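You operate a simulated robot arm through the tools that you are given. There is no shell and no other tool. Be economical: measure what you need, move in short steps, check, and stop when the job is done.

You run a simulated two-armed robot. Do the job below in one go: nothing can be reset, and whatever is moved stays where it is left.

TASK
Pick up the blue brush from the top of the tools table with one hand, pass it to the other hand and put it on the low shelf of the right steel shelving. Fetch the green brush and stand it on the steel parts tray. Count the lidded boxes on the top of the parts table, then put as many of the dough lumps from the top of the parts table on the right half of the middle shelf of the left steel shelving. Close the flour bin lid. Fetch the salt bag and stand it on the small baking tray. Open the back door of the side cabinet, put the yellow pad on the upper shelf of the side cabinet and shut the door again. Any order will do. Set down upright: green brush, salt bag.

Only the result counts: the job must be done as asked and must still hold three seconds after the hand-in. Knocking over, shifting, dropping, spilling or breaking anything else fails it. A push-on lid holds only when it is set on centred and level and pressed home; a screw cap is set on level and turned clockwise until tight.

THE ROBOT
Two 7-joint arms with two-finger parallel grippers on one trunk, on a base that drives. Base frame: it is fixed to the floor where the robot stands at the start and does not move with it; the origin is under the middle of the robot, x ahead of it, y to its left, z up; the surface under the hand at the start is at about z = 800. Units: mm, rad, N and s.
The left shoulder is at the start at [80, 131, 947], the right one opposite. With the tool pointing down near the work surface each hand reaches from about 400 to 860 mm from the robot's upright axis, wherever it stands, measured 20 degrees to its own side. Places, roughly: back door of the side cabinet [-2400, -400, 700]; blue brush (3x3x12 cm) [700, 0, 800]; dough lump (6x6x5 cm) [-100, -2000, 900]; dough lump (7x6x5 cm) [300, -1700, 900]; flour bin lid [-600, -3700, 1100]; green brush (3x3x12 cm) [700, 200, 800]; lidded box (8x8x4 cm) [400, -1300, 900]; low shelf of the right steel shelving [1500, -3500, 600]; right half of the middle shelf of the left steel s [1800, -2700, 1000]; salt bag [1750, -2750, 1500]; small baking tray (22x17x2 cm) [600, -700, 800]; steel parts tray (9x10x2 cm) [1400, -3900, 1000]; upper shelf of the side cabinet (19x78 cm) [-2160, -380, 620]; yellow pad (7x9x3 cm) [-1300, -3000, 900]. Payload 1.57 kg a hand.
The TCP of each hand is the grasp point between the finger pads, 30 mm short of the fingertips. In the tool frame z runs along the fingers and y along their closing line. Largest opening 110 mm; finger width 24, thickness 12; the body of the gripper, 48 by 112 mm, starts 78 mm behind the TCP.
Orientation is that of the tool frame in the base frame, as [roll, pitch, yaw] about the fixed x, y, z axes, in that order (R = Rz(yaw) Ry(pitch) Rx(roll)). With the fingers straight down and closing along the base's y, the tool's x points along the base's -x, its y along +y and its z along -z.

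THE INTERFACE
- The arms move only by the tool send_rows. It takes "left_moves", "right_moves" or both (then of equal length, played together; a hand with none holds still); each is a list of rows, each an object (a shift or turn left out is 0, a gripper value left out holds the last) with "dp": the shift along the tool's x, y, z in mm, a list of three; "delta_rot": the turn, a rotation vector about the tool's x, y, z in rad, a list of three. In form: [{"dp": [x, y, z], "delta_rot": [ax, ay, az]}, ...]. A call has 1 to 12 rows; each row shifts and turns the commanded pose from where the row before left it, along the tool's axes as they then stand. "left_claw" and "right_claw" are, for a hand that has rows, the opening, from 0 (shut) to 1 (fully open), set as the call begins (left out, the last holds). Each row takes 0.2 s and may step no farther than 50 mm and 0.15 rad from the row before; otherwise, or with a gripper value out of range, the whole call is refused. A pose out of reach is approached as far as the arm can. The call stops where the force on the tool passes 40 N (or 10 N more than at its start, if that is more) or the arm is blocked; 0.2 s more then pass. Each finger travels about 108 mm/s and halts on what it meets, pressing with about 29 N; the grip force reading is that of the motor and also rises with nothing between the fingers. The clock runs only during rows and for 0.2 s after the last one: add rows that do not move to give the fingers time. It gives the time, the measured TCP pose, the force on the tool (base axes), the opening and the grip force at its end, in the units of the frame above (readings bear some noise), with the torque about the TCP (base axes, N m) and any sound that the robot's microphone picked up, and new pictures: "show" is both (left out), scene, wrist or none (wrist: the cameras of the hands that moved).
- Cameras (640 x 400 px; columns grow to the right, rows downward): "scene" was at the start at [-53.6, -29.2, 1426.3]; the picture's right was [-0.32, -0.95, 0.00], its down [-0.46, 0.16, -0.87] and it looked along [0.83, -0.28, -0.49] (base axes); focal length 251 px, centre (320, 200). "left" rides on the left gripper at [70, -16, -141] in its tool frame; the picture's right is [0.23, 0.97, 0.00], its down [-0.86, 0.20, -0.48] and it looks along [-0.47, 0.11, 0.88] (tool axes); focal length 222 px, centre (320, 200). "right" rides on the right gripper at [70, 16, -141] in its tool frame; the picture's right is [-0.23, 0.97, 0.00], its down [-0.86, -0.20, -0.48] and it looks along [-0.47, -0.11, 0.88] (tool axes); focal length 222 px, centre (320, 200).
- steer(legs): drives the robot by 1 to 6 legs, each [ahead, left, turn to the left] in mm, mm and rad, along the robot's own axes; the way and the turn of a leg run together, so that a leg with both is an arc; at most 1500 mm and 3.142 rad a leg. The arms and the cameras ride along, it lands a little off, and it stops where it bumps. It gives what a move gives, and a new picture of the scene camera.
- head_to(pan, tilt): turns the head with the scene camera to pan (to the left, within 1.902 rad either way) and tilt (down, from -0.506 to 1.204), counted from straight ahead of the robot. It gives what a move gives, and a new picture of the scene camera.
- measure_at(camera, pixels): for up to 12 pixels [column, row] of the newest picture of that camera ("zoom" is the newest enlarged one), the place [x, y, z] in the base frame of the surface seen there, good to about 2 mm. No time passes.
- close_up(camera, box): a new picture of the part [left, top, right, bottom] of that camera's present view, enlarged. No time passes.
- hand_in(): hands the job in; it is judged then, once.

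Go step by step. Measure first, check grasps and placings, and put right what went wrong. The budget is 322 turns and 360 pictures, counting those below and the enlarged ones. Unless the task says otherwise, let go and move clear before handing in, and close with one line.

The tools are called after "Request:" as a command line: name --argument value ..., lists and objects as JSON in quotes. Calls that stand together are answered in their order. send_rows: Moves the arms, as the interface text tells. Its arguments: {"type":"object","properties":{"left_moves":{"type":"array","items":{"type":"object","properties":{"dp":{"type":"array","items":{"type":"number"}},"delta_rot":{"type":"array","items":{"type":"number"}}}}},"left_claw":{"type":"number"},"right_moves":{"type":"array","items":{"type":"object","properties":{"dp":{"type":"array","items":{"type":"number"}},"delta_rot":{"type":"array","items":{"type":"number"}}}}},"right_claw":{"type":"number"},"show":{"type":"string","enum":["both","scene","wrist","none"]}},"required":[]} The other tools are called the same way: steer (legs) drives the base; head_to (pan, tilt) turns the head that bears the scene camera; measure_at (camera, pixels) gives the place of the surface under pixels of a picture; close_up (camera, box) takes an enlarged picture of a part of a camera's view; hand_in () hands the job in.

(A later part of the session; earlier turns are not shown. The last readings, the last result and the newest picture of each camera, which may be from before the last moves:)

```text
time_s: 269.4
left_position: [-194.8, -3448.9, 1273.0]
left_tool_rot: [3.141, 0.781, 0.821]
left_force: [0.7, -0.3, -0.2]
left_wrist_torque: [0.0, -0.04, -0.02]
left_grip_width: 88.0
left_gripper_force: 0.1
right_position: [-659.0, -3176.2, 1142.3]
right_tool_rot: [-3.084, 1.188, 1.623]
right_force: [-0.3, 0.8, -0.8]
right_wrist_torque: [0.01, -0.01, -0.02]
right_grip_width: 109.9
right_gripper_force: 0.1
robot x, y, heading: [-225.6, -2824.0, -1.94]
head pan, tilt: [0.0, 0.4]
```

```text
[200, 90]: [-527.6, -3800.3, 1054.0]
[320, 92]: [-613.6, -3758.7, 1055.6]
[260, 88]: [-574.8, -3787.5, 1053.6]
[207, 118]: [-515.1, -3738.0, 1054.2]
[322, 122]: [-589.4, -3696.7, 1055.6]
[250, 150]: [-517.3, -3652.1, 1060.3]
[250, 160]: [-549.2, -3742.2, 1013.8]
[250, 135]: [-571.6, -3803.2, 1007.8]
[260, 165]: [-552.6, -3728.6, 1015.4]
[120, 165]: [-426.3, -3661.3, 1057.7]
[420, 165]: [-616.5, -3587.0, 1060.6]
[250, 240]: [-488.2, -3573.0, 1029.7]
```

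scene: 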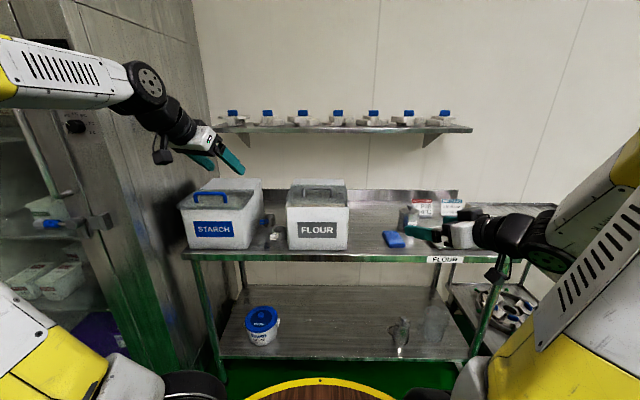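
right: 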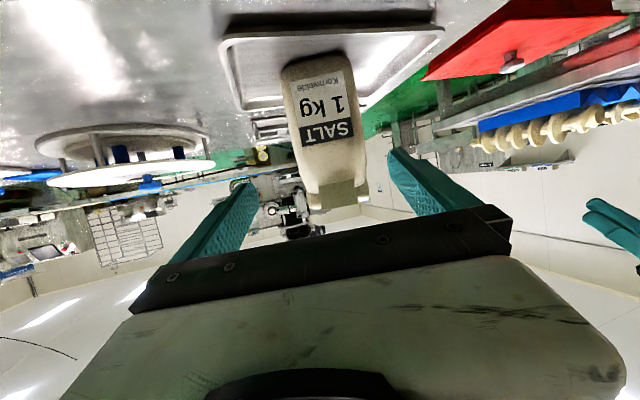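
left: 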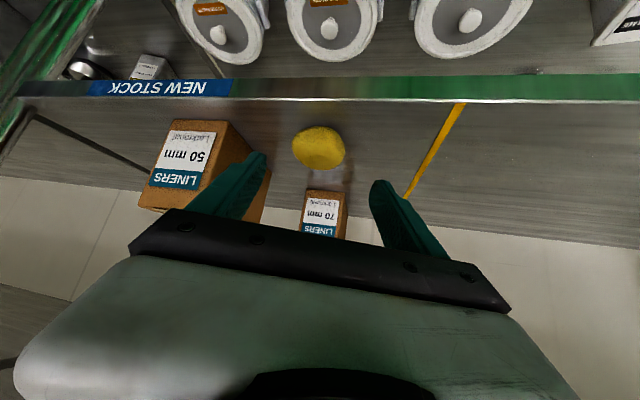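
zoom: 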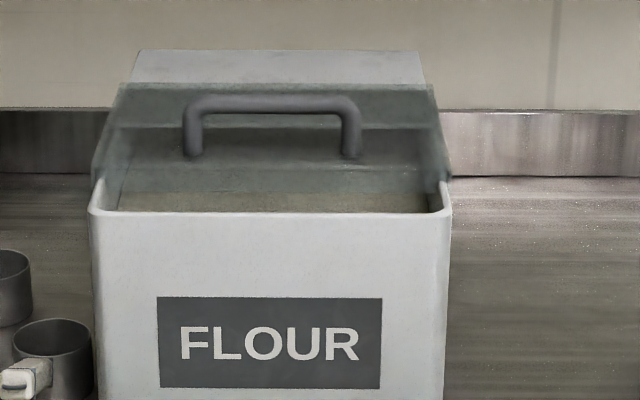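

Handle bars: FLOUR's is ~74 mm behind the front face, STARCH's ~15 mm. I'll drive closer, straighten the left hand to vertical with fingers shut, and use it as a hook behind the FLOUR handle.

Request:
steer --legs '[[250, 0, 0.01]]'

Request:
send_rows --left_moves '[{"delta_rot": [0, 0.131, 0]}, {"delta_rot": [0, 0.131, 0]}, {"delta_rot": [0, 0.131, 0]}, {"delta_rot": [0, 0.131, 0]}, {"delta_rot": [0, 0.131, 0]}, {"delta_rot": [0, 0.131, 0]}, {"delta_rot": [0, 0, -0.1267]}, {"delta_rot": [0, 0, -0.1267]}, {"delta_rot": [0, 0, -0.1267]}, {}]' --left_claw 0 --show "both"

```text
time_s: 271.2
left_position: [-279.4, -3680.2, 1273.2]
left_tool_rot: [-3.14, 0.782, 0.828]
left_force: [-0.2, 0.7, -0.5]
left_wrist_torque: [0.01, -0.01, 0.01]
left_grip_width: 88.0
left_gripper_force: 0.1
right_position: [-744.8, -3410.8, 1142.9]
right_tool_rot: [-3.084, 1.187, 1.63]
right_force: [0.5, 0.4, 0.2]
right_wrist_torque: [-0.03, 0.03, -0.02]
right_grip_width: 110.2
right_gripper_force: 0.0
robot x, y, heading: [-316.1, -3050.0, -1.926]
head pan, tilt: [0.0, 0.4]
```

scene: 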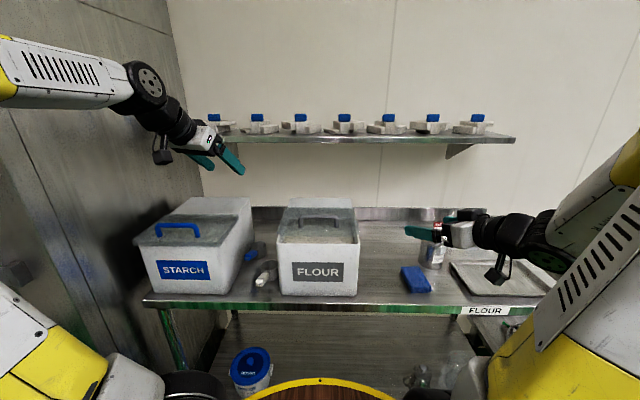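

```text
time_s: 273.4
left_position: [-278.9, -3679.4, 1273.7]
left_tool_rot: [3.14, -0.003, 1.209]
left_force: [0.2, -0.4, -0.7]
left_wrist_torque: [-0.04, 0.0, 0.03]
left_grip_width: 0.0
left_gripper_force: 21.0
right_position: [-744.5, -3411.0, 1142.3]
right_tool_rot: [-3.084, 1.186, 1.63]
right_force: [0.6, -0.2, -0.3]
right_wrist_torque: [0.02, 0.02, -0.02]
right_grip_width: 109.8
right_gripper_force: 0.1
robot x, y, heading: [-307.4, -3052.6, -1.935]
head pan, tilt: [0.0, 0.4]
```

scene: 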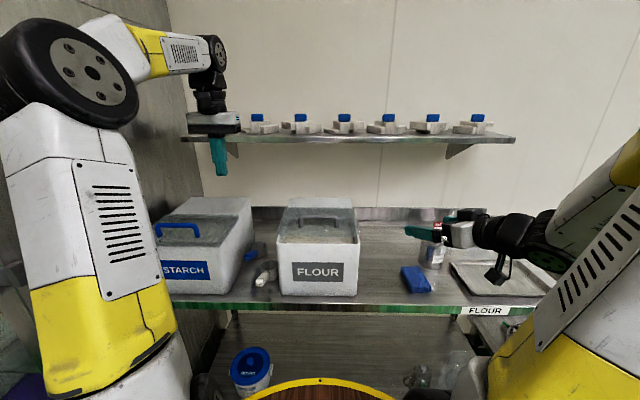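
left: 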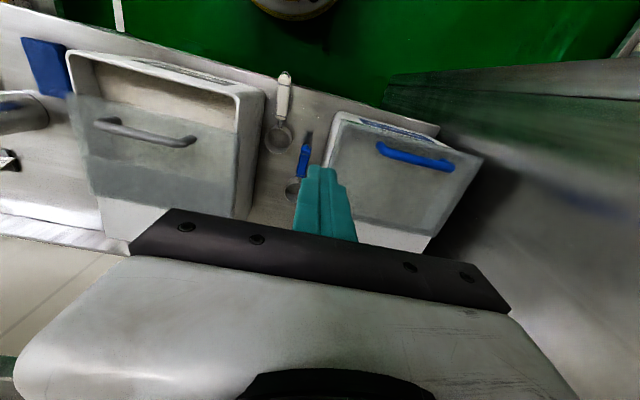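

The left camera shows both lids clearly. I'll zoom and measure.

Request:
close_up --camera "left" --box '[50, 30, 306, 190]'

Request:
measure_at --camera "zoom" --pixels '[[240, 250], [115, 230], [360, 275], [60, 160], [475, 220], [45, 60], [520, 150], [100, 360], [260, 245], [180, 238], [300, 262], [220, 320]]'

Request:
close_up --camera "left" --box '[290, 90, 514, 230]'

Request:
measure_at --camera "zoom" --pixels '[[260, 155], [460, 210], [350, 180], [265, 165], [455, 220], [160, 75], [540, 175], [120, 130], [300, 100], [400, 130], [200, 90], [350, 250]]'

```text
2.50 times, centred on (178, 110) of left
```

zoom: 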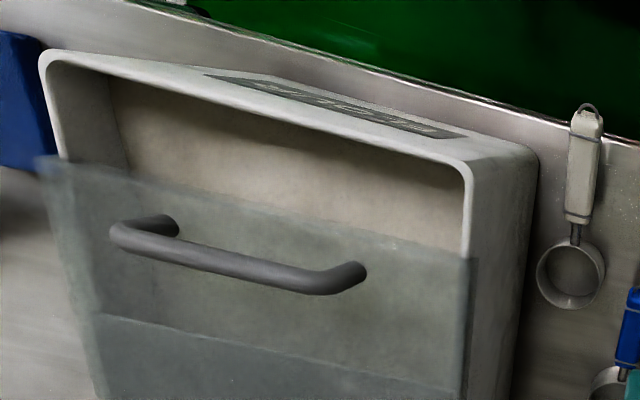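

```text
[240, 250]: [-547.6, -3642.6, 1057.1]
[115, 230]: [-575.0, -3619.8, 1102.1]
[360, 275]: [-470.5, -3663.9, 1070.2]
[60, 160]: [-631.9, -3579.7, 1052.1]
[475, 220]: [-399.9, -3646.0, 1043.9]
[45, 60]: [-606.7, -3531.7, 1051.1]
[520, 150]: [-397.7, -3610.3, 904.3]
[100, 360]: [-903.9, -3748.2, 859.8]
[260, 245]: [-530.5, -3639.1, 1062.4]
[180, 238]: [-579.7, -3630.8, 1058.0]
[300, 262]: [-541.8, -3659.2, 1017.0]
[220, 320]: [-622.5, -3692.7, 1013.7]
```

```text
2.86 times, centred on (402, 160) of left
```

zoom: 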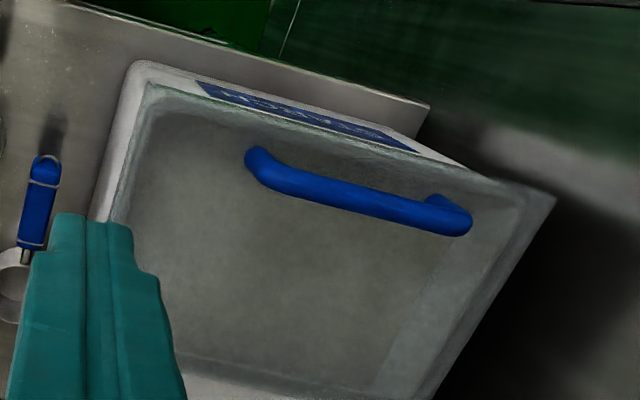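

```text
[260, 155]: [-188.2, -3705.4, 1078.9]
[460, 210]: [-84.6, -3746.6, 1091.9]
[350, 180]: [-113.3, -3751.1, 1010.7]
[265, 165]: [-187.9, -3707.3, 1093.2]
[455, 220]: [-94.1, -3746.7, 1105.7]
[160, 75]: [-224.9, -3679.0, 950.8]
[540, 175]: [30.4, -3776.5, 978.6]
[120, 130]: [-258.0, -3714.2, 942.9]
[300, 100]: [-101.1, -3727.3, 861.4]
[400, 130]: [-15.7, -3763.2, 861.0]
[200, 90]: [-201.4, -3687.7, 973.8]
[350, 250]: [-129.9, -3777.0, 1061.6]
```

The FLOUR lid needs to slide forward about 60 mm. I'll bring the closed left fingers over to just behind the grey handle.

Request:
send_rows --left_moves '[{"dp": [-13.4, -40.7, 0]}, {"dp": [-13.4, -40.7, 0]}, {"dp": [-13.4, -40.7, 0]}, {"dp": [-13.4, -40.7, 0]}, {"dp": [-13.4, -40.7, 0]}, {"dp": [-13.4, -40.7, 0]}, {"dp": [0, 0, 45]}, {"dp": [0, 0, 45]}, {"dp": [0, 0, 43]}, {}]' --show "both"

```text
time_s: 275.6
left_position: [-537.7, -3668.3, 1137.6]
left_tool_rot: [3.139, -0.004, 1.211]
left_force: [-0.6, 0.3, 1.0]
left_wrist_torque: [0.0, -0.01, -0.01]
left_grip_width: 0.1
left_gripper_force: 21.6
right_position: [-744.8, -3410.2, 1143.1]
right_tool_rot: [-3.084, 1.187, 1.63]
right_force: [0.4, -0.2, 0.4]
right_wrist_torque: [0.01, 0.01, -0.02]
right_grip_width: 110.1
right_gripper_force: 0.2
robot x, y, heading: [-313.3, -3052.3, -1.937]
head pan, tilt: [0.0, 0.4]
```

scene: 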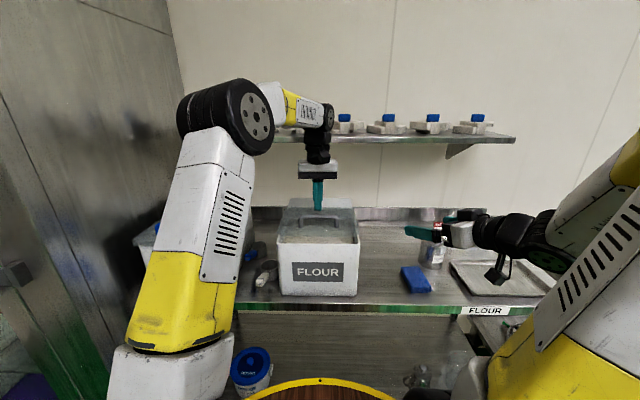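
left: 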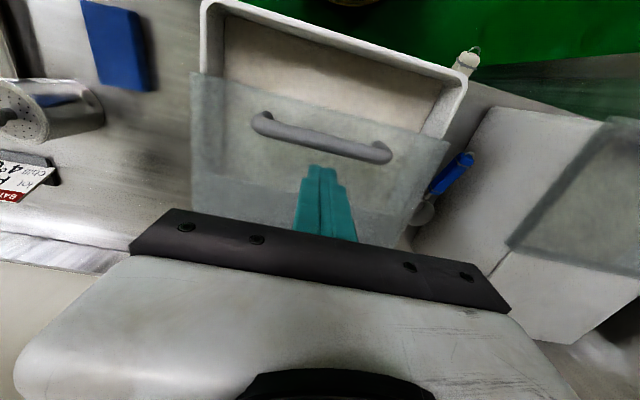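

The fingers are behind the bar. I'll lower 33 mm.

Request:
send_rows --left_moves '[{"dp": [0, 0, 20]}, {"dp": [0, 0, 13]}, {}]' --show "wrist"

Request:
close_up --camera "scene" --box '[240, 150, 400, 250]'

```text
time_s: 276.4
left_position: [-536.1, -3669.1, 1104.6]
left_tool_rot: [3.14, -0.004, 1.209]
left_force: [0.5, -0.3, -0.1]
left_wrist_torque: [0.01, 0.03, 0.0]
left_grip_width: 0.0
left_gripper_force: 20.8
right_position: [-745.0, -3411.4, 1143.1]
right_tool_rot: [-3.082, 1.187, 1.629]
right_force: [0.3, -0.4, -1.0]
right_wrist_torque: [-0.02, 0.0, 0.03]
right_grip_width: 110.0
right_gripper_force: 0.0
robot x, y, heading: [-313.1, -3052.8, -1.934]
head pan, tilt: [0.0, 0.4]
```

left: 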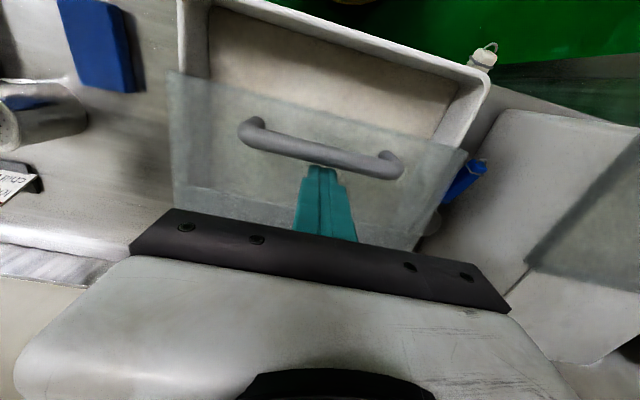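

```text
4.00 times, centred on (320, 200) of scene
```

zoom: 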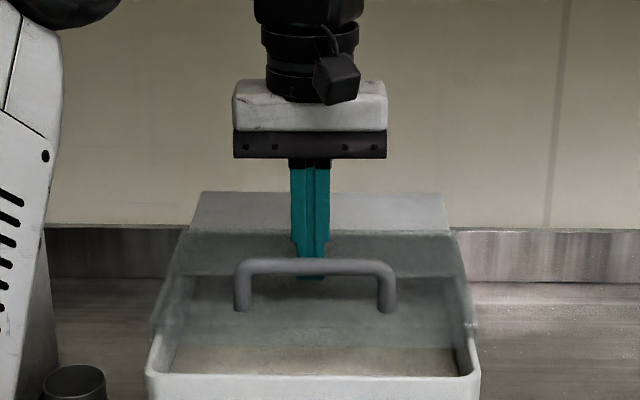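

Hooked. I'll pull toward the front slowly.

Request:
send_rows --left_moves '[{"dp": [8, 0, 0]}, {"dp": [8, 0, 0]}, {"dp": [8, 0, 0]}, {"dp": [8, 0, 0]}, {"dp": [8, 0, 0]}, {}]' --show "wrist"

```text
time_s: 277.8
left_position: [-520.9, -3630.9, 1105.6]
left_tool_rot: [3.138, -0.004, 1.208]
left_force: [-0.4, -0.5, 0.7]
left_wrist_torque: [0.0, 0.0, 0.0]
left_grip_width: 0.0
left_gripper_force: 21.2
right_position: [-743.9, -3411.5, 1141.4]
right_tool_rot: [-3.081, 1.187, 1.627]
right_force: [0.3, 0.1, -0.9]
right_wrist_torque: [0.0, 0.02, 0.0]
right_grip_width: 110.1
right_gripper_force: 0.0
robot x, y, heading: [-308.5, -3055.0, -1.929]
head pan, tilt: [0.0, 0.4]
```

left: 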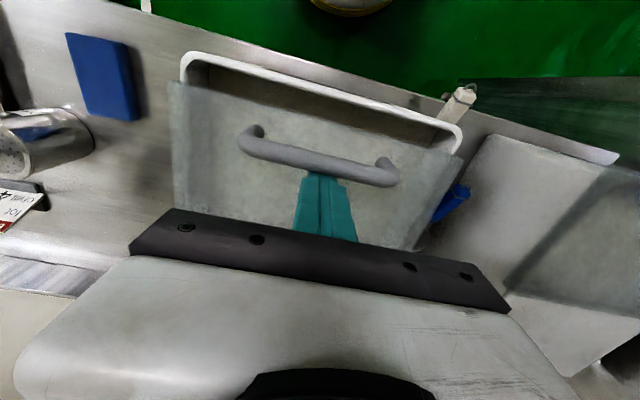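

The lid slides forward without resistance. I'll continue 24 mm.

Request:
send_rows --left_moves '[{"dp": [8, 0, 0]}, {"dp": [8, 0, 0]}, {"dp": [8, 0, 0]}, {}]' --show "wrist"

Request:
close_up --camera "scene" --box '[240, 170, 400, 270]'

```text
time_s: 278.8
left_position: [-513.0, -3607.6, 1106.4]
left_tool_rot: [3.14, -0.003, 1.208]
left_force: [0.6, -0.5, 0.6]
left_wrist_torque: [0.04, -0.03, 0.0]
left_grip_width: 0.1
left_gripper_force: 21.5
right_position: [-745.1, -3411.9, 1143.1]
right_tool_rot: [-3.086, 1.186, 1.628]
right_force: [-0.3, 0.0, 0.4]
right_wrist_torque: [-0.02, 0.01, 0.0]
right_grip_width: 110.0
right_gripper_force: 0.1
robot x, y, heading: [-310.8, -3051.9, -1.931]
head pan, tilt: [0.0, 0.4]
```

left: 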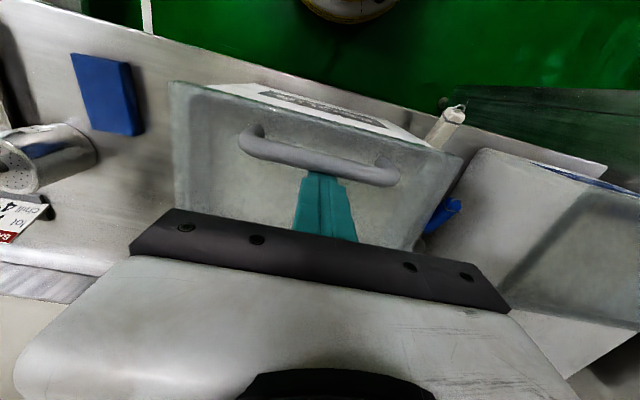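

```text
4.00 times, centred on (320, 220) of scene
```

zoom: 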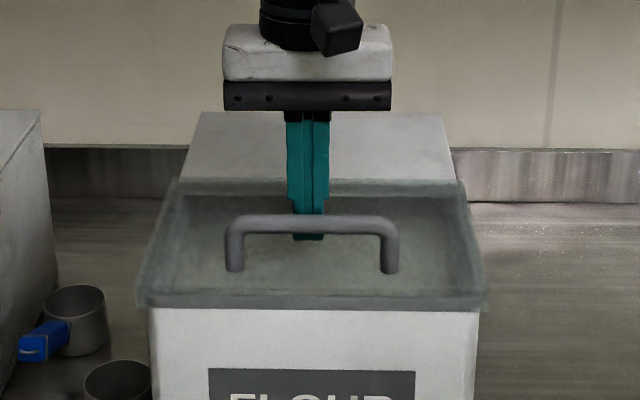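

The lid covers the opening now. STARCH's handle sits ~10 mm further forward; I'll pull 8 mm more and watch for a stop.

Request:
send_rows --left_moves '[{"dp": [4, 0, 0]}, {"dp": [4, 0, 0]}, {}]' --show "wrist"

Request:
close_up --camera "left" --box '[150, 60, 470, 260]'

Request:
measure_at --camera "zoom" --pixels '[[220, 150], [460, 225], [330, 190], [50, 60], [600, 190], [300, 110], [500, 155], [200, 70]]'

```text
time_s: 279.6
left_position: [-509.5, -3602.9, 1106.7]
left_tool_rot: [3.14, 0.002, 1.21]
left_force: [-12.4, -33.0, -2.9]
left_wrist_torque: [-0.43, -0.16, -0.04]
left_grip_width: 0.1
left_gripper_force: 20.8
right_position: [-746.1, -3411.5, 1142.4]
right_tool_rot: [-3.085, 1.184, 1.629]
right_force: [0.0, 0.2, -0.1]
right_wrist_torque: [0.01, -0.01, 0.01]
right_grip_width: 110.3
right_gripper_force: 0.2
robot x, y, heading: [-312.3, -3053.9, -1.932]
head pan, tilt: [0.0, 0.4]
```

left: 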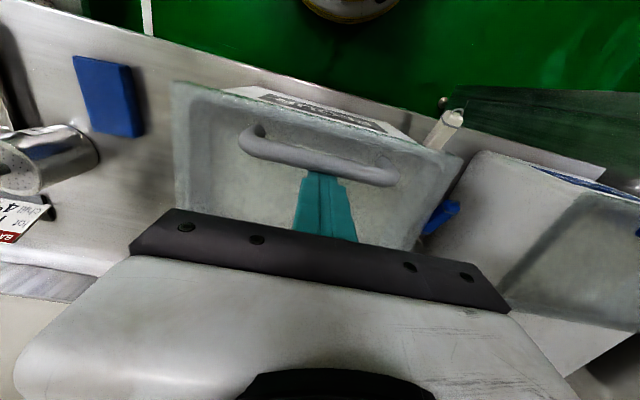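

```text
2.00 times, centred on (310, 160) of left
```

zoom: 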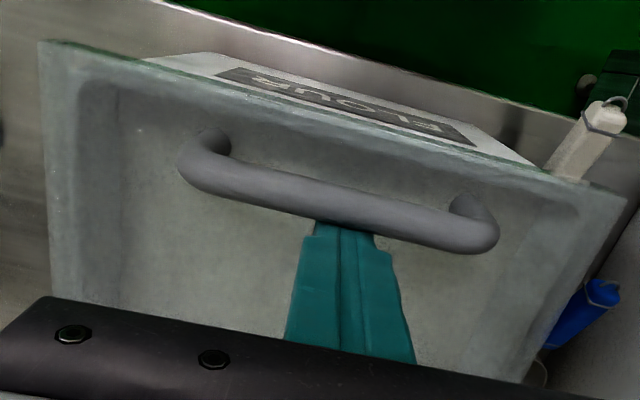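

```text
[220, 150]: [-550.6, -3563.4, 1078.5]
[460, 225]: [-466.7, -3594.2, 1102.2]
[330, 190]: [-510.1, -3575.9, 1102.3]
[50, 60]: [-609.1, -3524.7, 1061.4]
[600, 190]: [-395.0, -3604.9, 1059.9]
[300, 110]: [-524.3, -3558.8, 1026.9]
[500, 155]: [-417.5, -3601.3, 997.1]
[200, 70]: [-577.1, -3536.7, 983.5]
```

It hit its stop at 35 N, and the handle is now 13 mm behind the front, the same as STARCH. I'll back off and lift clear.

Request:
send_rows --left_moves '[{"dp": [-10, 0, 0]}, {"dp": [-4, 0, 0]}, {"dp": [0, 0, -40]}, {"dp": [0, 0, -45]}, {"dp": [0, 0, -45]}, {"dp": [0, 0, -45]}]' --show "both"

Request:
close_up --camera "scene" --box '[240, 170, 400, 270]'

```text
time_s: 281.0
left_position: [-514.2, -3612.7, 1282.7]
left_tool_rot: [3.141, -0.005, 1.21]
left_force: [-0.3, 0.2, 0.5]
left_wrist_torque: [0.02, 0.03, -0.02]
left_grip_width: 0.0
left_gripper_force: 21.5
right_position: [-744.0, -3411.8, 1143.0]
right_tool_rot: [-3.084, 1.187, 1.63]
right_force: [0.0, 0.2, -0.3]
right_wrist_torque: [0.0, -0.02, -0.02]
right_grip_width: 110.2
right_gripper_force: 0.1
robot x, y, heading: [-312.2, -3052.2, -1.932]
head pan, tilt: [0.0, 0.4]
```

scene: 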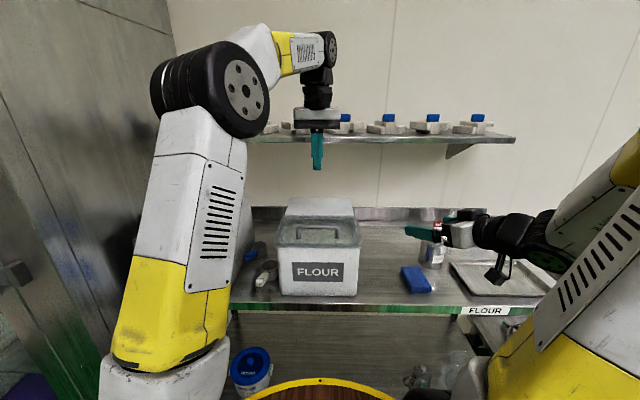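
left: 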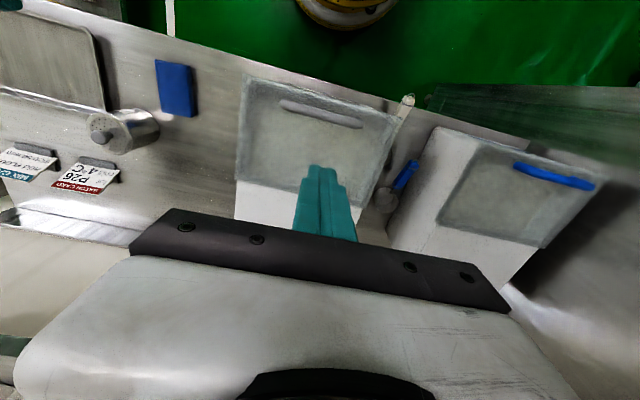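

```text
4.00 times, centred on (320, 220) of scene
```

zoom: 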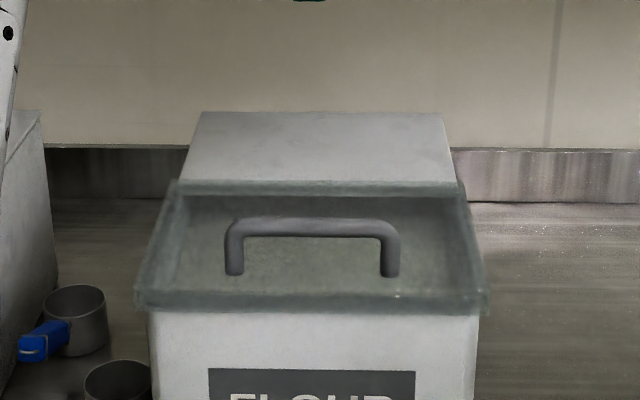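

The FLOUR lid is closed. Next, the yellow pad on the cart: I'll back off and turn right to face it.

Request:
steer --legs '[[-120, 0, 0], [0, 0, -1.57]]'

Request:
head_to --pan 0.1 --tilt 0.5

```text
time_s: 286.1
left_position: [-828.8, -2736.6, 1282.0]
left_tool_rot: [3.14, -0.004, -0.362]
left_force: [0.5, -0.3, 0.6]
left_wrist_torque: [0.0, 0.01, -0.01]
left_grip_width: 0.0
left_gripper_force: 21.4
right_position: [-627.2, -2508.1, 1142.6]
right_tool_rot: [-3.083, 1.188, 0.057]
right_force: [0.4, 0.8, 0.3]
right_wrist_torque: [0.01, -0.02, 0.01]
right_grip_width: 109.9
right_gripper_force: 0.1
robot x, y, heading: [-271.8, -2939.9, 2.782]
head pan, tilt: [0.0, 0.4]
```

scene: 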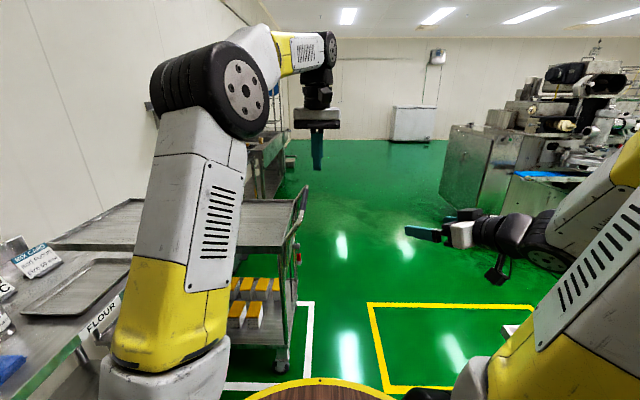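

```text
time_s: 286.7
left_position: [-828.7, -2737.0, 1282.2]
left_tool_rot: [3.14, -0.004, -0.365]
left_force: [0.3, -0.5, -0.2]
left_wrist_torque: [0.01, 0.03, -0.01]
left_grip_width: 0.0
left_gripper_force: 21.6
right_position: [-626.2, -2508.1, 1142.5]
right_tool_rot: [-3.084, 1.188, 0.056]
right_force: [-0.4, -0.5, 0.0]
right_wrist_torque: [0.01, 0.03, -0.01]
right_grip_width: 109.9
right_gripper_force: 0.1
robot x, y, heading: [-270.2, -2942.1, 2.781]
head pan, tilt: [0.099, 0.499]
```

scene: 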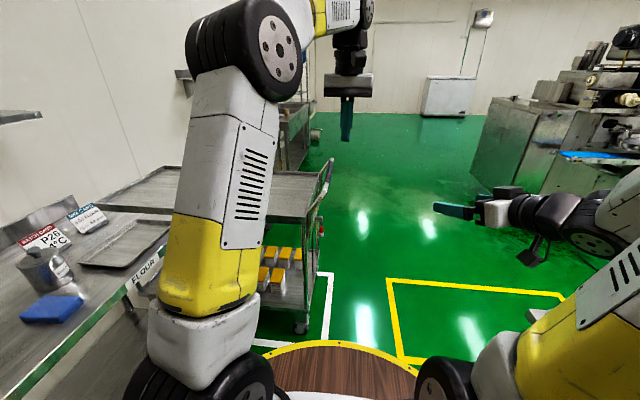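

The left arm blocks the view; I'll move it left over the cart side.

Request:
send_rows --left_moves '[{"dp": [0, 45, 0]}, {"dp": [0, 45, 0]}, {"dp": [0, 45, 0]}, {"dp": [0, 45, 0]}, {"dp": [0, 45, 0]}, {"dp": [0, 45, 0]}]' --left_claw 1.0 --show "both"

```text
time_s: 288.1
left_position: [-925.2, -2988.4, 1283.7]
left_tool_rot: [3.139, -0.005, -0.366]
left_force: [0.1, -0.2, 1.2]
left_wrist_torque: [-0.05, 0.01, -0.02]
left_grip_width: 109.9
left_gripper_force: 0.1
right_position: [-626.4, -2508.7, 1142.5]
right_tool_rot: [-3.085, 1.186, 0.055]
right_force: [-0.1, 0.1, 0.0]
right_wrist_torque: [-0.04, 0.0, 0.01]
right_grip_width: 109.9
right_gripper_force: 0.0
robot x, y, heading: [-271.7, -2942.0, 2.777]
head pan, tilt: [0.099, 0.499]
```

scene: 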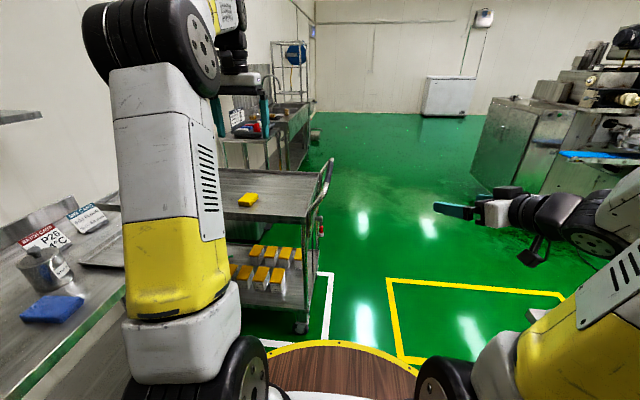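
left: 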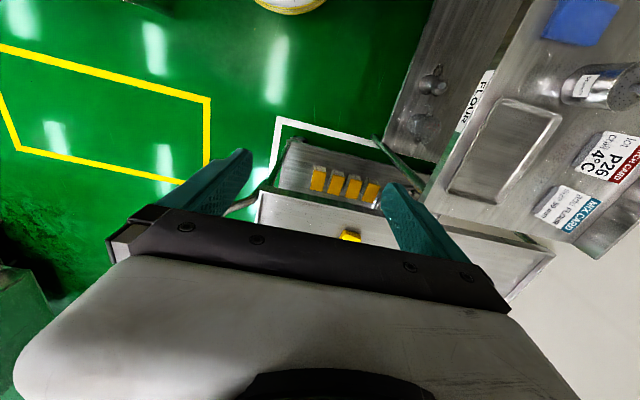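

The yellow pad is at (248,200). I'll measure it.

Request:
close_up --camera "scene" --box '[210, 160, 338, 240]'

Request:
measure_at --camera "zoom" --pixels '[[190, 190], [145, 205], [235, 190], [155, 185], [225, 172], [190, 225], [190, 230], [235, 205], [300, 210], [400, 250], [500, 130], [560, 60]]'

```text
5.00 times, centred on (274, 200) of scene
```

zoom: 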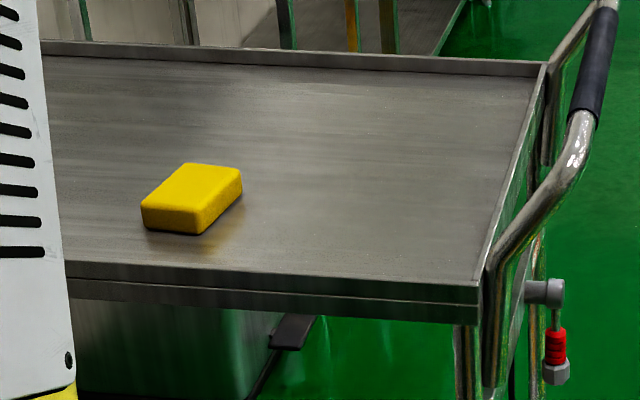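

```text
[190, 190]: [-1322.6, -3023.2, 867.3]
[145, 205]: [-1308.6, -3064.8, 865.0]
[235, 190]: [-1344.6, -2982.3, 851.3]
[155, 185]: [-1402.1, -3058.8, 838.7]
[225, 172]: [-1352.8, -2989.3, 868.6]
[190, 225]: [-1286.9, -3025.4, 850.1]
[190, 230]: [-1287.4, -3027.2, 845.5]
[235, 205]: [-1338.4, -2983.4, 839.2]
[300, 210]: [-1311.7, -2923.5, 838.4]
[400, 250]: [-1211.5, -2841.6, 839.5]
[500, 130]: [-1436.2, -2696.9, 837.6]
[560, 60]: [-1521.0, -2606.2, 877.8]
```

Pad: top z 867, centre about (-1325,-3022). Before grasping, I'll look toward the side cabinet to plan the grip.

Request:
head_to --pan -0.58 --tilt 0.2

Request:
close_up --camera "scene" --box '[200, 120, 440, 270]'

```text
time_s: 289.2
left_position: [-925.2, -2988.8, 1283.2]
left_tool_rot: [3.14, -0.004, -0.364]
left_force: [-0.1, -0.3, -0.1]
left_wrist_torque: [0.02, 0.0, 0.01]
left_grip_width: 109.8
left_gripper_force: 0.1
right_position: [-626.5, -2508.6, 1143.1]
right_tool_rot: [-3.085, 1.187, 0.057]
right_force: [-0.5, 0.0, -0.1]
right_wrist_torque: [-0.02, 0.01, -0.01]
right_grip_width: 109.9
right_gripper_force: 0.2
robot x, y, heading: [-271.4, -2940.1, 2.781]
head pan, tilt: [-0.579, 0.201]
```

scene: 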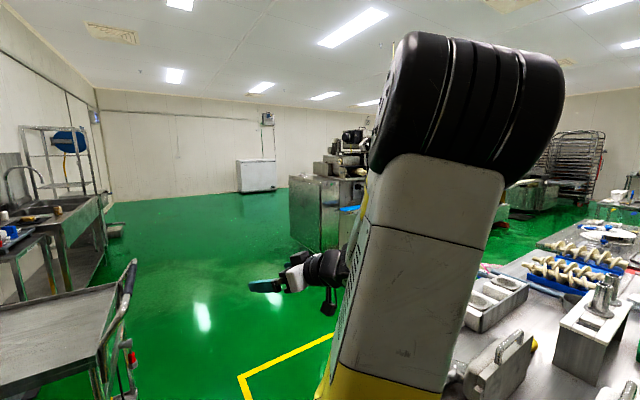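

```text
2.67 times, centred on (320, 195) of scene
```

zoom: 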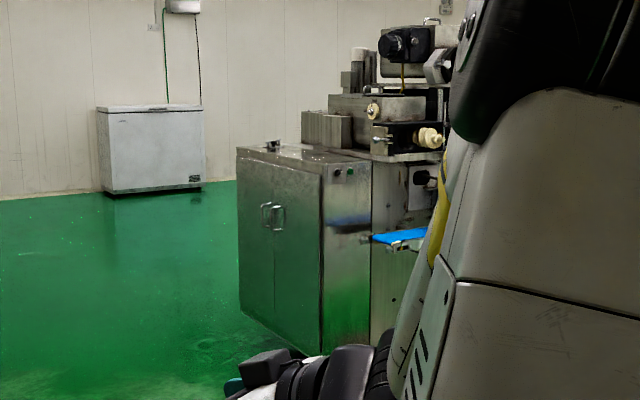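

The cabinet by the machine has a door face with two handles at (265,215) and (278,215) in this zoom. I'll measure it.

Request:
measure_at --camera "zoom" --pixels '[[240, 170], [322, 180], [242, 300], [322, 345], [265, 215], [278, 217], [275, 260], [345, 240], [372, 220], [280, 160], [255, 230], [300, 230]]'

Request:
close_up --camera "scene" --box '[280, 165, 376, 225]'

```text
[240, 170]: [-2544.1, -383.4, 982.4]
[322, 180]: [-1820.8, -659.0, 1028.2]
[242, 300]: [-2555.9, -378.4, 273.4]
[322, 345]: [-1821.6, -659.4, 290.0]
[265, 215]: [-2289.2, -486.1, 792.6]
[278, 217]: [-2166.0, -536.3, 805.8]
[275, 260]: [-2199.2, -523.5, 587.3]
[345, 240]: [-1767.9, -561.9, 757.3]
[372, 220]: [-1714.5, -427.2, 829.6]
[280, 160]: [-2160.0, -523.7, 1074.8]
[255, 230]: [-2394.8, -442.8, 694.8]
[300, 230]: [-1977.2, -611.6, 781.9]
```

```text
6.67 times, centred on (328, 195) of scene
```

zoom: 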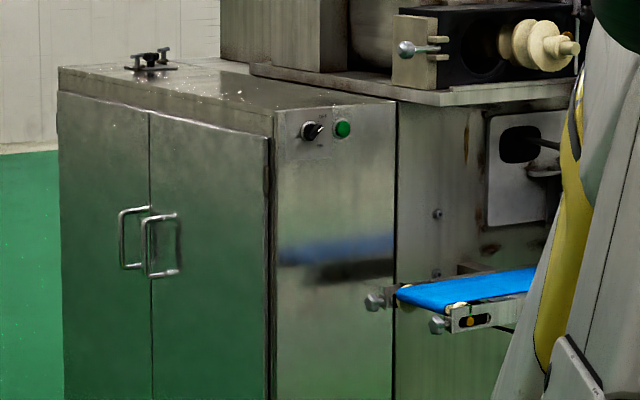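

The doors face +t; the back door is the far one with handle at about (-2289,-486). I'll carry the pad in the left hand at a 45° slant. First I'll drive to the cart and tilt the hand.

Request:
steer --legs '[[370, 180, 0]]'

Request:
send_rows --left_moves '[{"delta_rot": [0, -0.131, 0]}, {"delta_rot": [0, -0.131, 0]}, {"delta_rot": [0, -0.131, 0]}, {"delta_rot": [0, -0.131, 0]}, {"delta_rot": [0, -0.131, 0]}, {"delta_rot": [0, -0.131, 0]}, {}]' --show "wrist"

Request:
head_to --pan 0.3 --tilt 0.6

```text
time_s: 291.7
left_position: [-1331.5, -3026.9, 1282.5]
left_tool_rot: [3.14, -0.003, -0.361]
left_force: [-0.1, -0.2, 0.3]
left_wrist_torque: [0.0, -0.01, 0.01]
left_grip_width: 109.8
left_gripper_force: 0.1
right_position: [-1031.1, -2546.2, 1143.7]
right_tool_rot: [-3.085, 1.189, 0.059]
right_force: [-0.1, 0.0, -0.2]
right_wrist_torque: [0.01, 0.0, 0.0]
right_grip_width: 110.1
right_gripper_force: 0.1
robot x, y, heading: [-677.2, -2978.2, 2.778]
head pan, tilt: [-0.579, 0.201]
```

scene: 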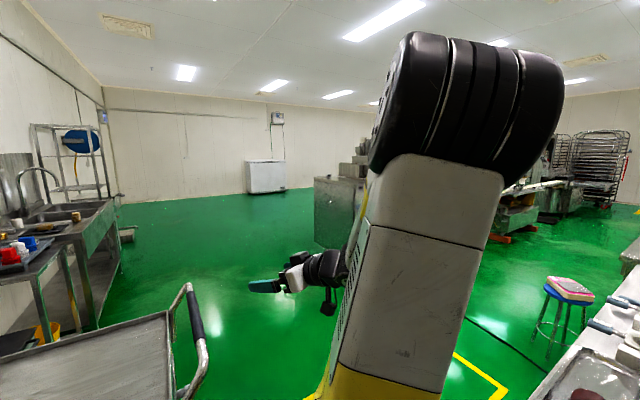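

```text
time_s: 293.3
left_position: [-1331.3, -3026.7, 1284.8]
left_tool_rot: [3.138, 0.785, -0.362]
left_force: [-0.2, -0.1, -0.1]
left_wrist_torque: [0.04, -0.02, 0.02]
left_grip_width: 110.0
left_gripper_force: 0.1
right_position: [-1032.9, -2547.5, 1141.7]
right_tool_rot: [-3.085, 1.188, 0.059]
right_force: [0.0, -0.4, -0.3]
right_wrist_torque: [-0.02, -0.01, 0.03]
right_grip_width: 109.9
right_gripper_force: 0.0
robot x, y, heading: [-673.6, -2980.6, 2.781]
head pan, tilt: [-0.579, 0.201]
```

left: 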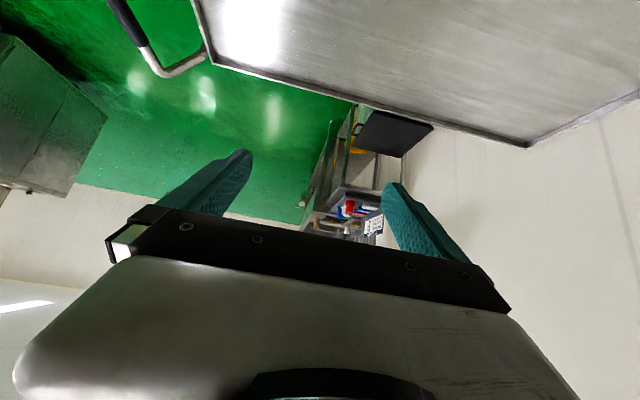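

```text
time_s: 294.5
left_position: [-1330.8, -3026.6, 1284.1]
left_tool_rot: [3.138, 0.782, -0.364]
left_force: [-0.8, 0.2, -0.3]
left_wrist_torque: [-0.05, -0.01, -0.01]
left_grip_width: 110.0
left_gripper_force: 0.0
right_position: [-1032.0, -2546.9, 1141.5]
right_tool_rot: [-3.085, 1.187, 0.058]
right_force: [0.2, -0.6, 0.0]
right_wrist_torque: [0.01, -0.03, 0.05]
right_grip_width: 110.3
right_gripper_force: 0.0
robot x, y, heading: [-677.0, -2983.2, 2.781]
head pan, tilt: [0.3, 0.6]
```

scene: 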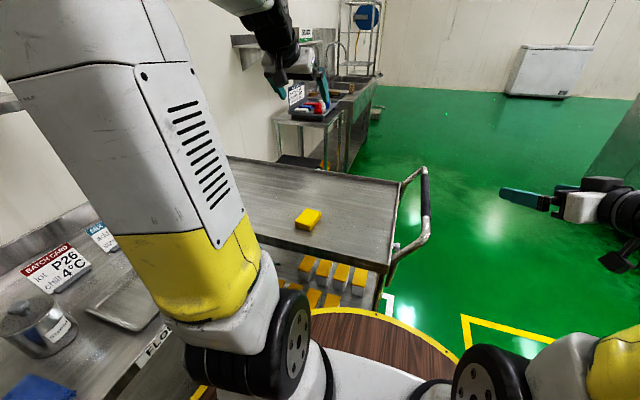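

Request:
close_up --camera "scene" --box '[276, 195, 340, 235]'

Request:
measure_at --camera "zoom" --pixels '[[190, 280], [340, 330], [445, 185], [300, 150], [315, 235], [200, 270], [338, 315], [430, 185], [300, 160]]'

```text
10.00 times, centred on (308, 215) of scene
```

zoom: 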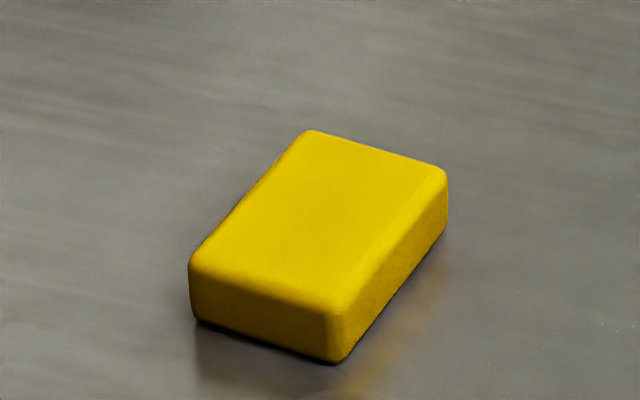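

```text
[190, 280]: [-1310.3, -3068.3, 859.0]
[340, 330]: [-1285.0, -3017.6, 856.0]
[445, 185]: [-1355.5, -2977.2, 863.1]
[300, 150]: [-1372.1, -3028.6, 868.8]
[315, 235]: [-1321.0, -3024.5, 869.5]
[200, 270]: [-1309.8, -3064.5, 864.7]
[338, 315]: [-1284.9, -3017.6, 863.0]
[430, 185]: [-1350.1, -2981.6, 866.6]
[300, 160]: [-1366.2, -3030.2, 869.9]
```

The pad's long axis heads 2.62 rad, centre (-1332,-3023). I'll align the left hand with it and lower to a pre-grasp point.

Request:
send_rows --left_moves '[{"delta_rot": [0.0565, 0, 0.0565]}, {"delta_rot": [0.0565, 0, 0.0565]}, {"dp": [37.5, -0.3, 25.6]}, {"dp": [37.5, -0.3, 25.6]}, {"dp": [37.5, -0.3, 25.6]}, {"dp": [37.5, -0.3, 25.6]}, {"dp": [37.5, -0.3, 25.6]}, {"dp": [37.5, -0.3, 25.6]}, {"dp": [37.5, -0.3, 25.6]}, {"dp": [37.5, -0.3, 25.6]}, {}]' --left_claw 0.9 --show "both"

```text
time_s: 296.9
left_position: [-1270.5, -3063.0, 927.6]
left_tool_rot: [3.138, 0.781, -0.524]
left_force: [0.0, -0.3, -0.9]
left_wrist_torque: [0.0, -0.03, -0.01]
left_grip_width: 99.2
left_gripper_force: 0.0
right_position: [-1031.9, -2545.8, 1141.7]
right_tool_rot: [-3.084, 1.187, 0.058]
right_force: [0.2, -0.5, -0.3]
right_wrist_torque: [0.02, 0.02, -0.03]
right_grip_width: 110.2
right_gripper_force: 0.0
robot x, y, heading: [-677.9, -2981.9, 2.78]
head pan, tilt: [0.3, 0.6]
```

scene: 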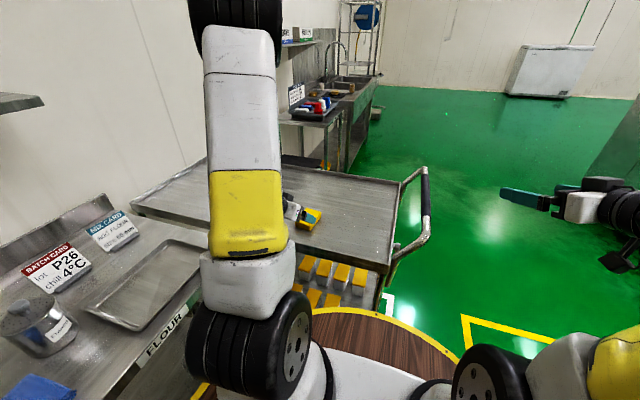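
left: 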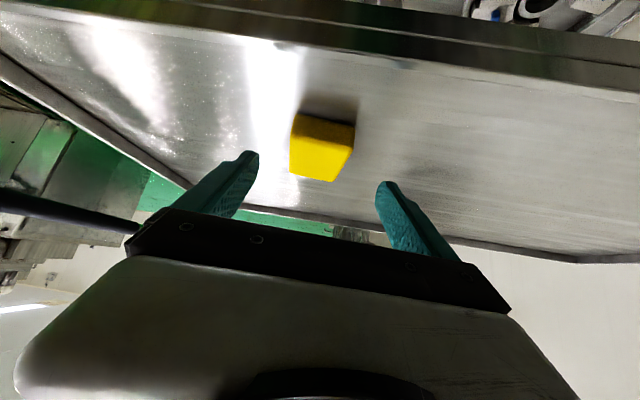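

Aligned. I'll advance 79 mm and close.

Request:
send_rows --left_moves '[{"dp": [0, 0, 40]}, {"dp": [0, 0, 30]}, {"dp": [0, 0, 8]}, {}]' --show "wrist"

Request:
send_rows --left_moves '[{}, {}, {}, {}]' --left_claw 0 --show "wrist"

```text
time_s: 297.9
left_position: [-1319.7, -3032.3, 871.8]
left_tool_rot: [3.14, 0.782, -0.523]
left_force: [0.0, -0.5, -0.8]
left_wrist_torque: [-0.03, 0.0, 0.0]
left_grip_width: 99.0
left_gripper_force: 0.1
right_position: [-1032.8, -2545.7, 1142.3]
right_tool_rot: [-3.085, 1.186, 0.057]
right_force: [0.5, -0.8, 0.0]
right_wrist_torque: [-0.01, 0.02, 0.0]
right_grip_width: 109.8
right_gripper_force: 0.2
robot x, y, heading: [-675.5, -2980.0, 2.781]
head pan, tilt: [0.3, 0.6]
```

left: 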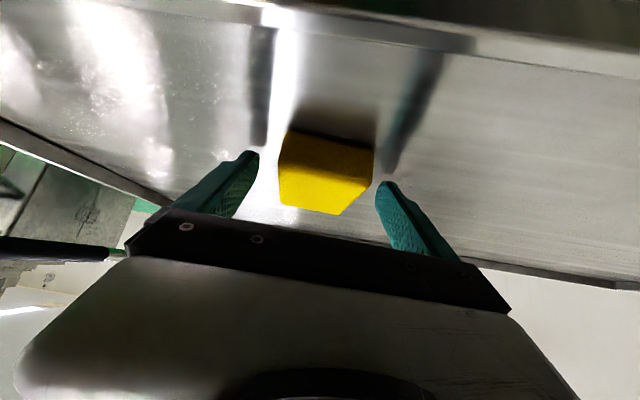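

```text
time_s: 298.9
left_position: [-1320.3, -3033.8, 871.7]
left_tool_rot: [-3.141, 0.781, -0.524]
left_force: [0.2, 1.7, -0.1]
left_wrist_torque: [-0.02, -0.02, 0.0]
left_grip_width: 61.2
left_gripper_force: 29.4
right_position: [-1032.0, -2547.0, 1142.1]
right_tool_rot: [-3.084, 1.187, 0.06]
right_force: [0.8, 0.5, 0.2]
right_wrist_torque: [-0.02, -0.05, 0.01]
right_grip_width: 109.9
right_gripper_force: 0.0
robot x, y, heading: [-673.9, -2978.2, 2.783]
head pan, tilt: [0.3, 0.6]
```

left: 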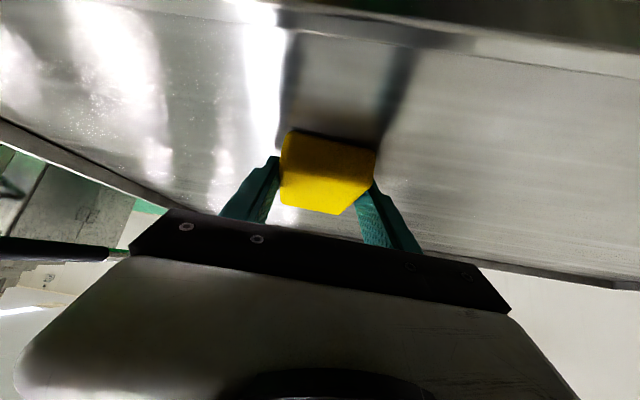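

Gripped at 61 mm. I'll lift straight up.

Request:
send_rows --left_moves '[{"dp": [-14, 0, -14]}, {"dp": [-30, 0, -30]}, {"dp": [-30, 0, -30]}, {"dp": [-30, 0, -30]}, {"dp": [-30, 0, -30]}, {"dp": [-30, 0, -30]}]' --show "both"

```text
time_s: 300.3
left_position: [-1318.2, -3032.1, 1105.4]
left_tool_rot: [3.136, 0.784, -0.524]
left_force: [0.0, -0.6, -1.6]
left_wrist_torque: [-0.01, -0.05, 0.0]
left_grip_width: 61.1
left_gripper_force: 29.1
right_position: [-1032.3, -2546.6, 1143.4]
right_tool_rot: [-3.084, 1.187, 0.057]
right_force: [-0.3, -0.2, -0.3]
right_wrist_torque: [-0.03, -0.02, 0.04]
right_grip_width: 109.7
right_gripper_force: 0.1
robot x, y, heading: [-676.9, -2980.8, 2.78]
head pan, tilt: [0.3, 0.6]
```

scene: 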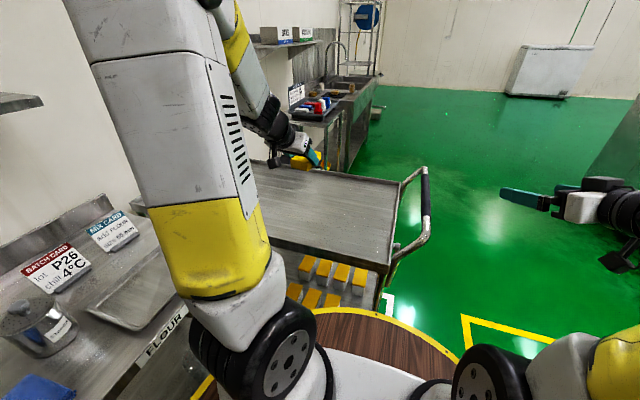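
left: 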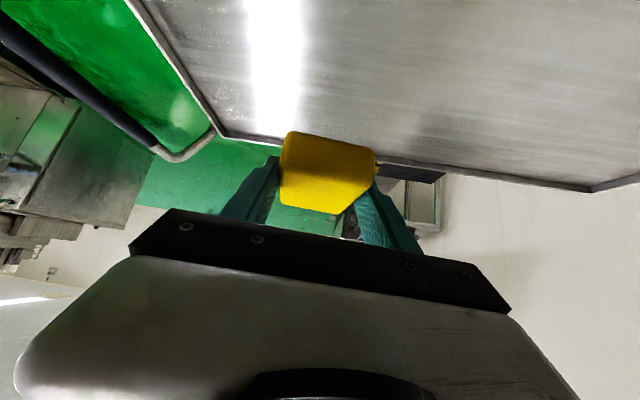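

The pad is held. I'll drive back out through the gap toward the cabinet.

Request:
steer --legs '[[313, -389, 0], [141, -100, 0], [0, -290, 0], [600, 0, 0]]'

```text
time_s: 308.8
left_position: [-2022.4, -1958.2, 1105.9]
left_tool_rot: [3.138, 0.78, -0.511]
left_force: [0.9, 0.8, -0.5]
left_wrist_torque: [-0.04, 0.0, 0.01]
left_grip_width: 60.9
left_gripper_force: 28.9
right_position: [-1743.0, -1469.0, 1142.9]
right_tool_rot: [-3.084, 1.187, 0.071]
right_force: [-0.5, 0.4, -0.2]
right_wrist_torque: [-0.01, -0.03, 0.03]
right_grip_width: 109.9
right_gripper_force: 0.1
robot x, y, heading: [-1381.9, -1897.8, 2.792]
head pan, tilt: [0.3, 0.6]
```

scene: 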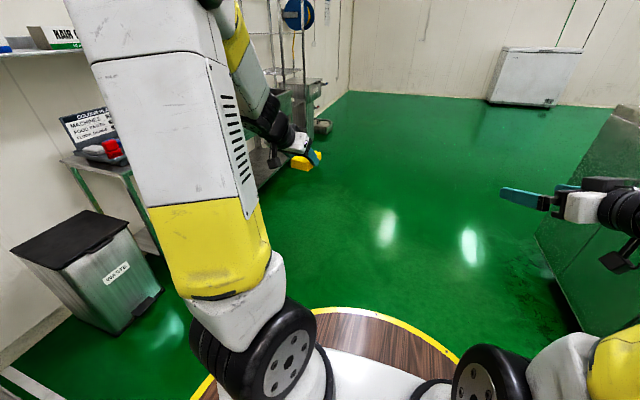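

I'll drive ahead 1000 mm and turn right to face the cabinet doors.

Request:
steer --legs '[[1000, 0, 0], [0, 0, -1.579]]'

Request:
head_to --pan 0.0 --tilt 0.5

```text
time_s: 317.7
left_position: [-2364.9, -931.5, 1104.7]
left_tool_rot: [3.139, 0.781, -2.067]
left_force: [0.0, -0.1, -0.6]
left_wrist_torque: [-0.03, 0.02, 0.04]
left_grip_width: 60.9
left_gripper_force: 28.8
right_position: [-1871.4, -1205.3, 1142.2]
right_tool_rot: [-3.084, 1.187, -1.483]
right_force: [-0.5, -0.3, 0.1]
right_wrist_torque: [-0.01, 0.02, 0.0]
right_grip_width: 110.0
right_gripper_force: 0.0
robot x, y, heading: [-2294.3, -1574.5, 1.238]
head pan, tilt: [0.3, 0.6]
```

scene: 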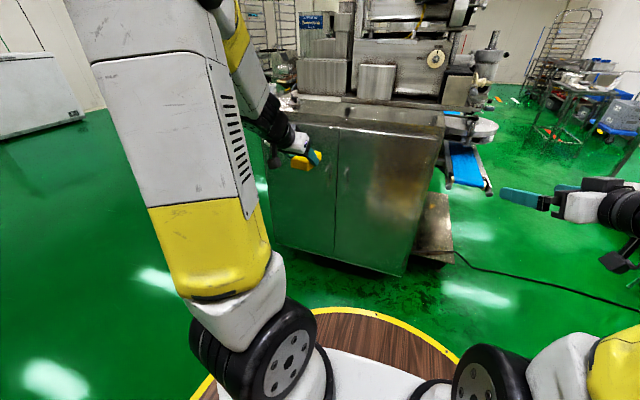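

```text
time_s: 318.5
left_position: [-2365.3, -932.3, 1103.9]
left_tool_rot: [3.14, 0.78, -2.066]
left_force: [-0.3, 0.1, 0.3]
left_wrist_torque: [0.0, 0.0, 0.02]
left_grip_width: 61.1
left_gripper_force: 29.2
right_position: [-1872.2, -1203.2, 1142.4]
right_tool_rot: [-3.083, 1.187, -1.484]
right_force: [0.1, -0.3, 0.0]
right_wrist_torque: [-0.01, -0.03, 0.0]
right_grip_width: 110.0
right_gripper_force: 0.1
robot x, y, heading: [-2294.7, -1577.8, 1.236]
head pan, tilt: [0.0, 0.499]
```

scene: 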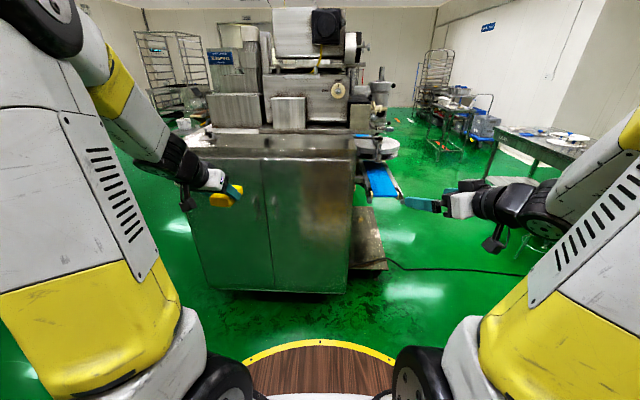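

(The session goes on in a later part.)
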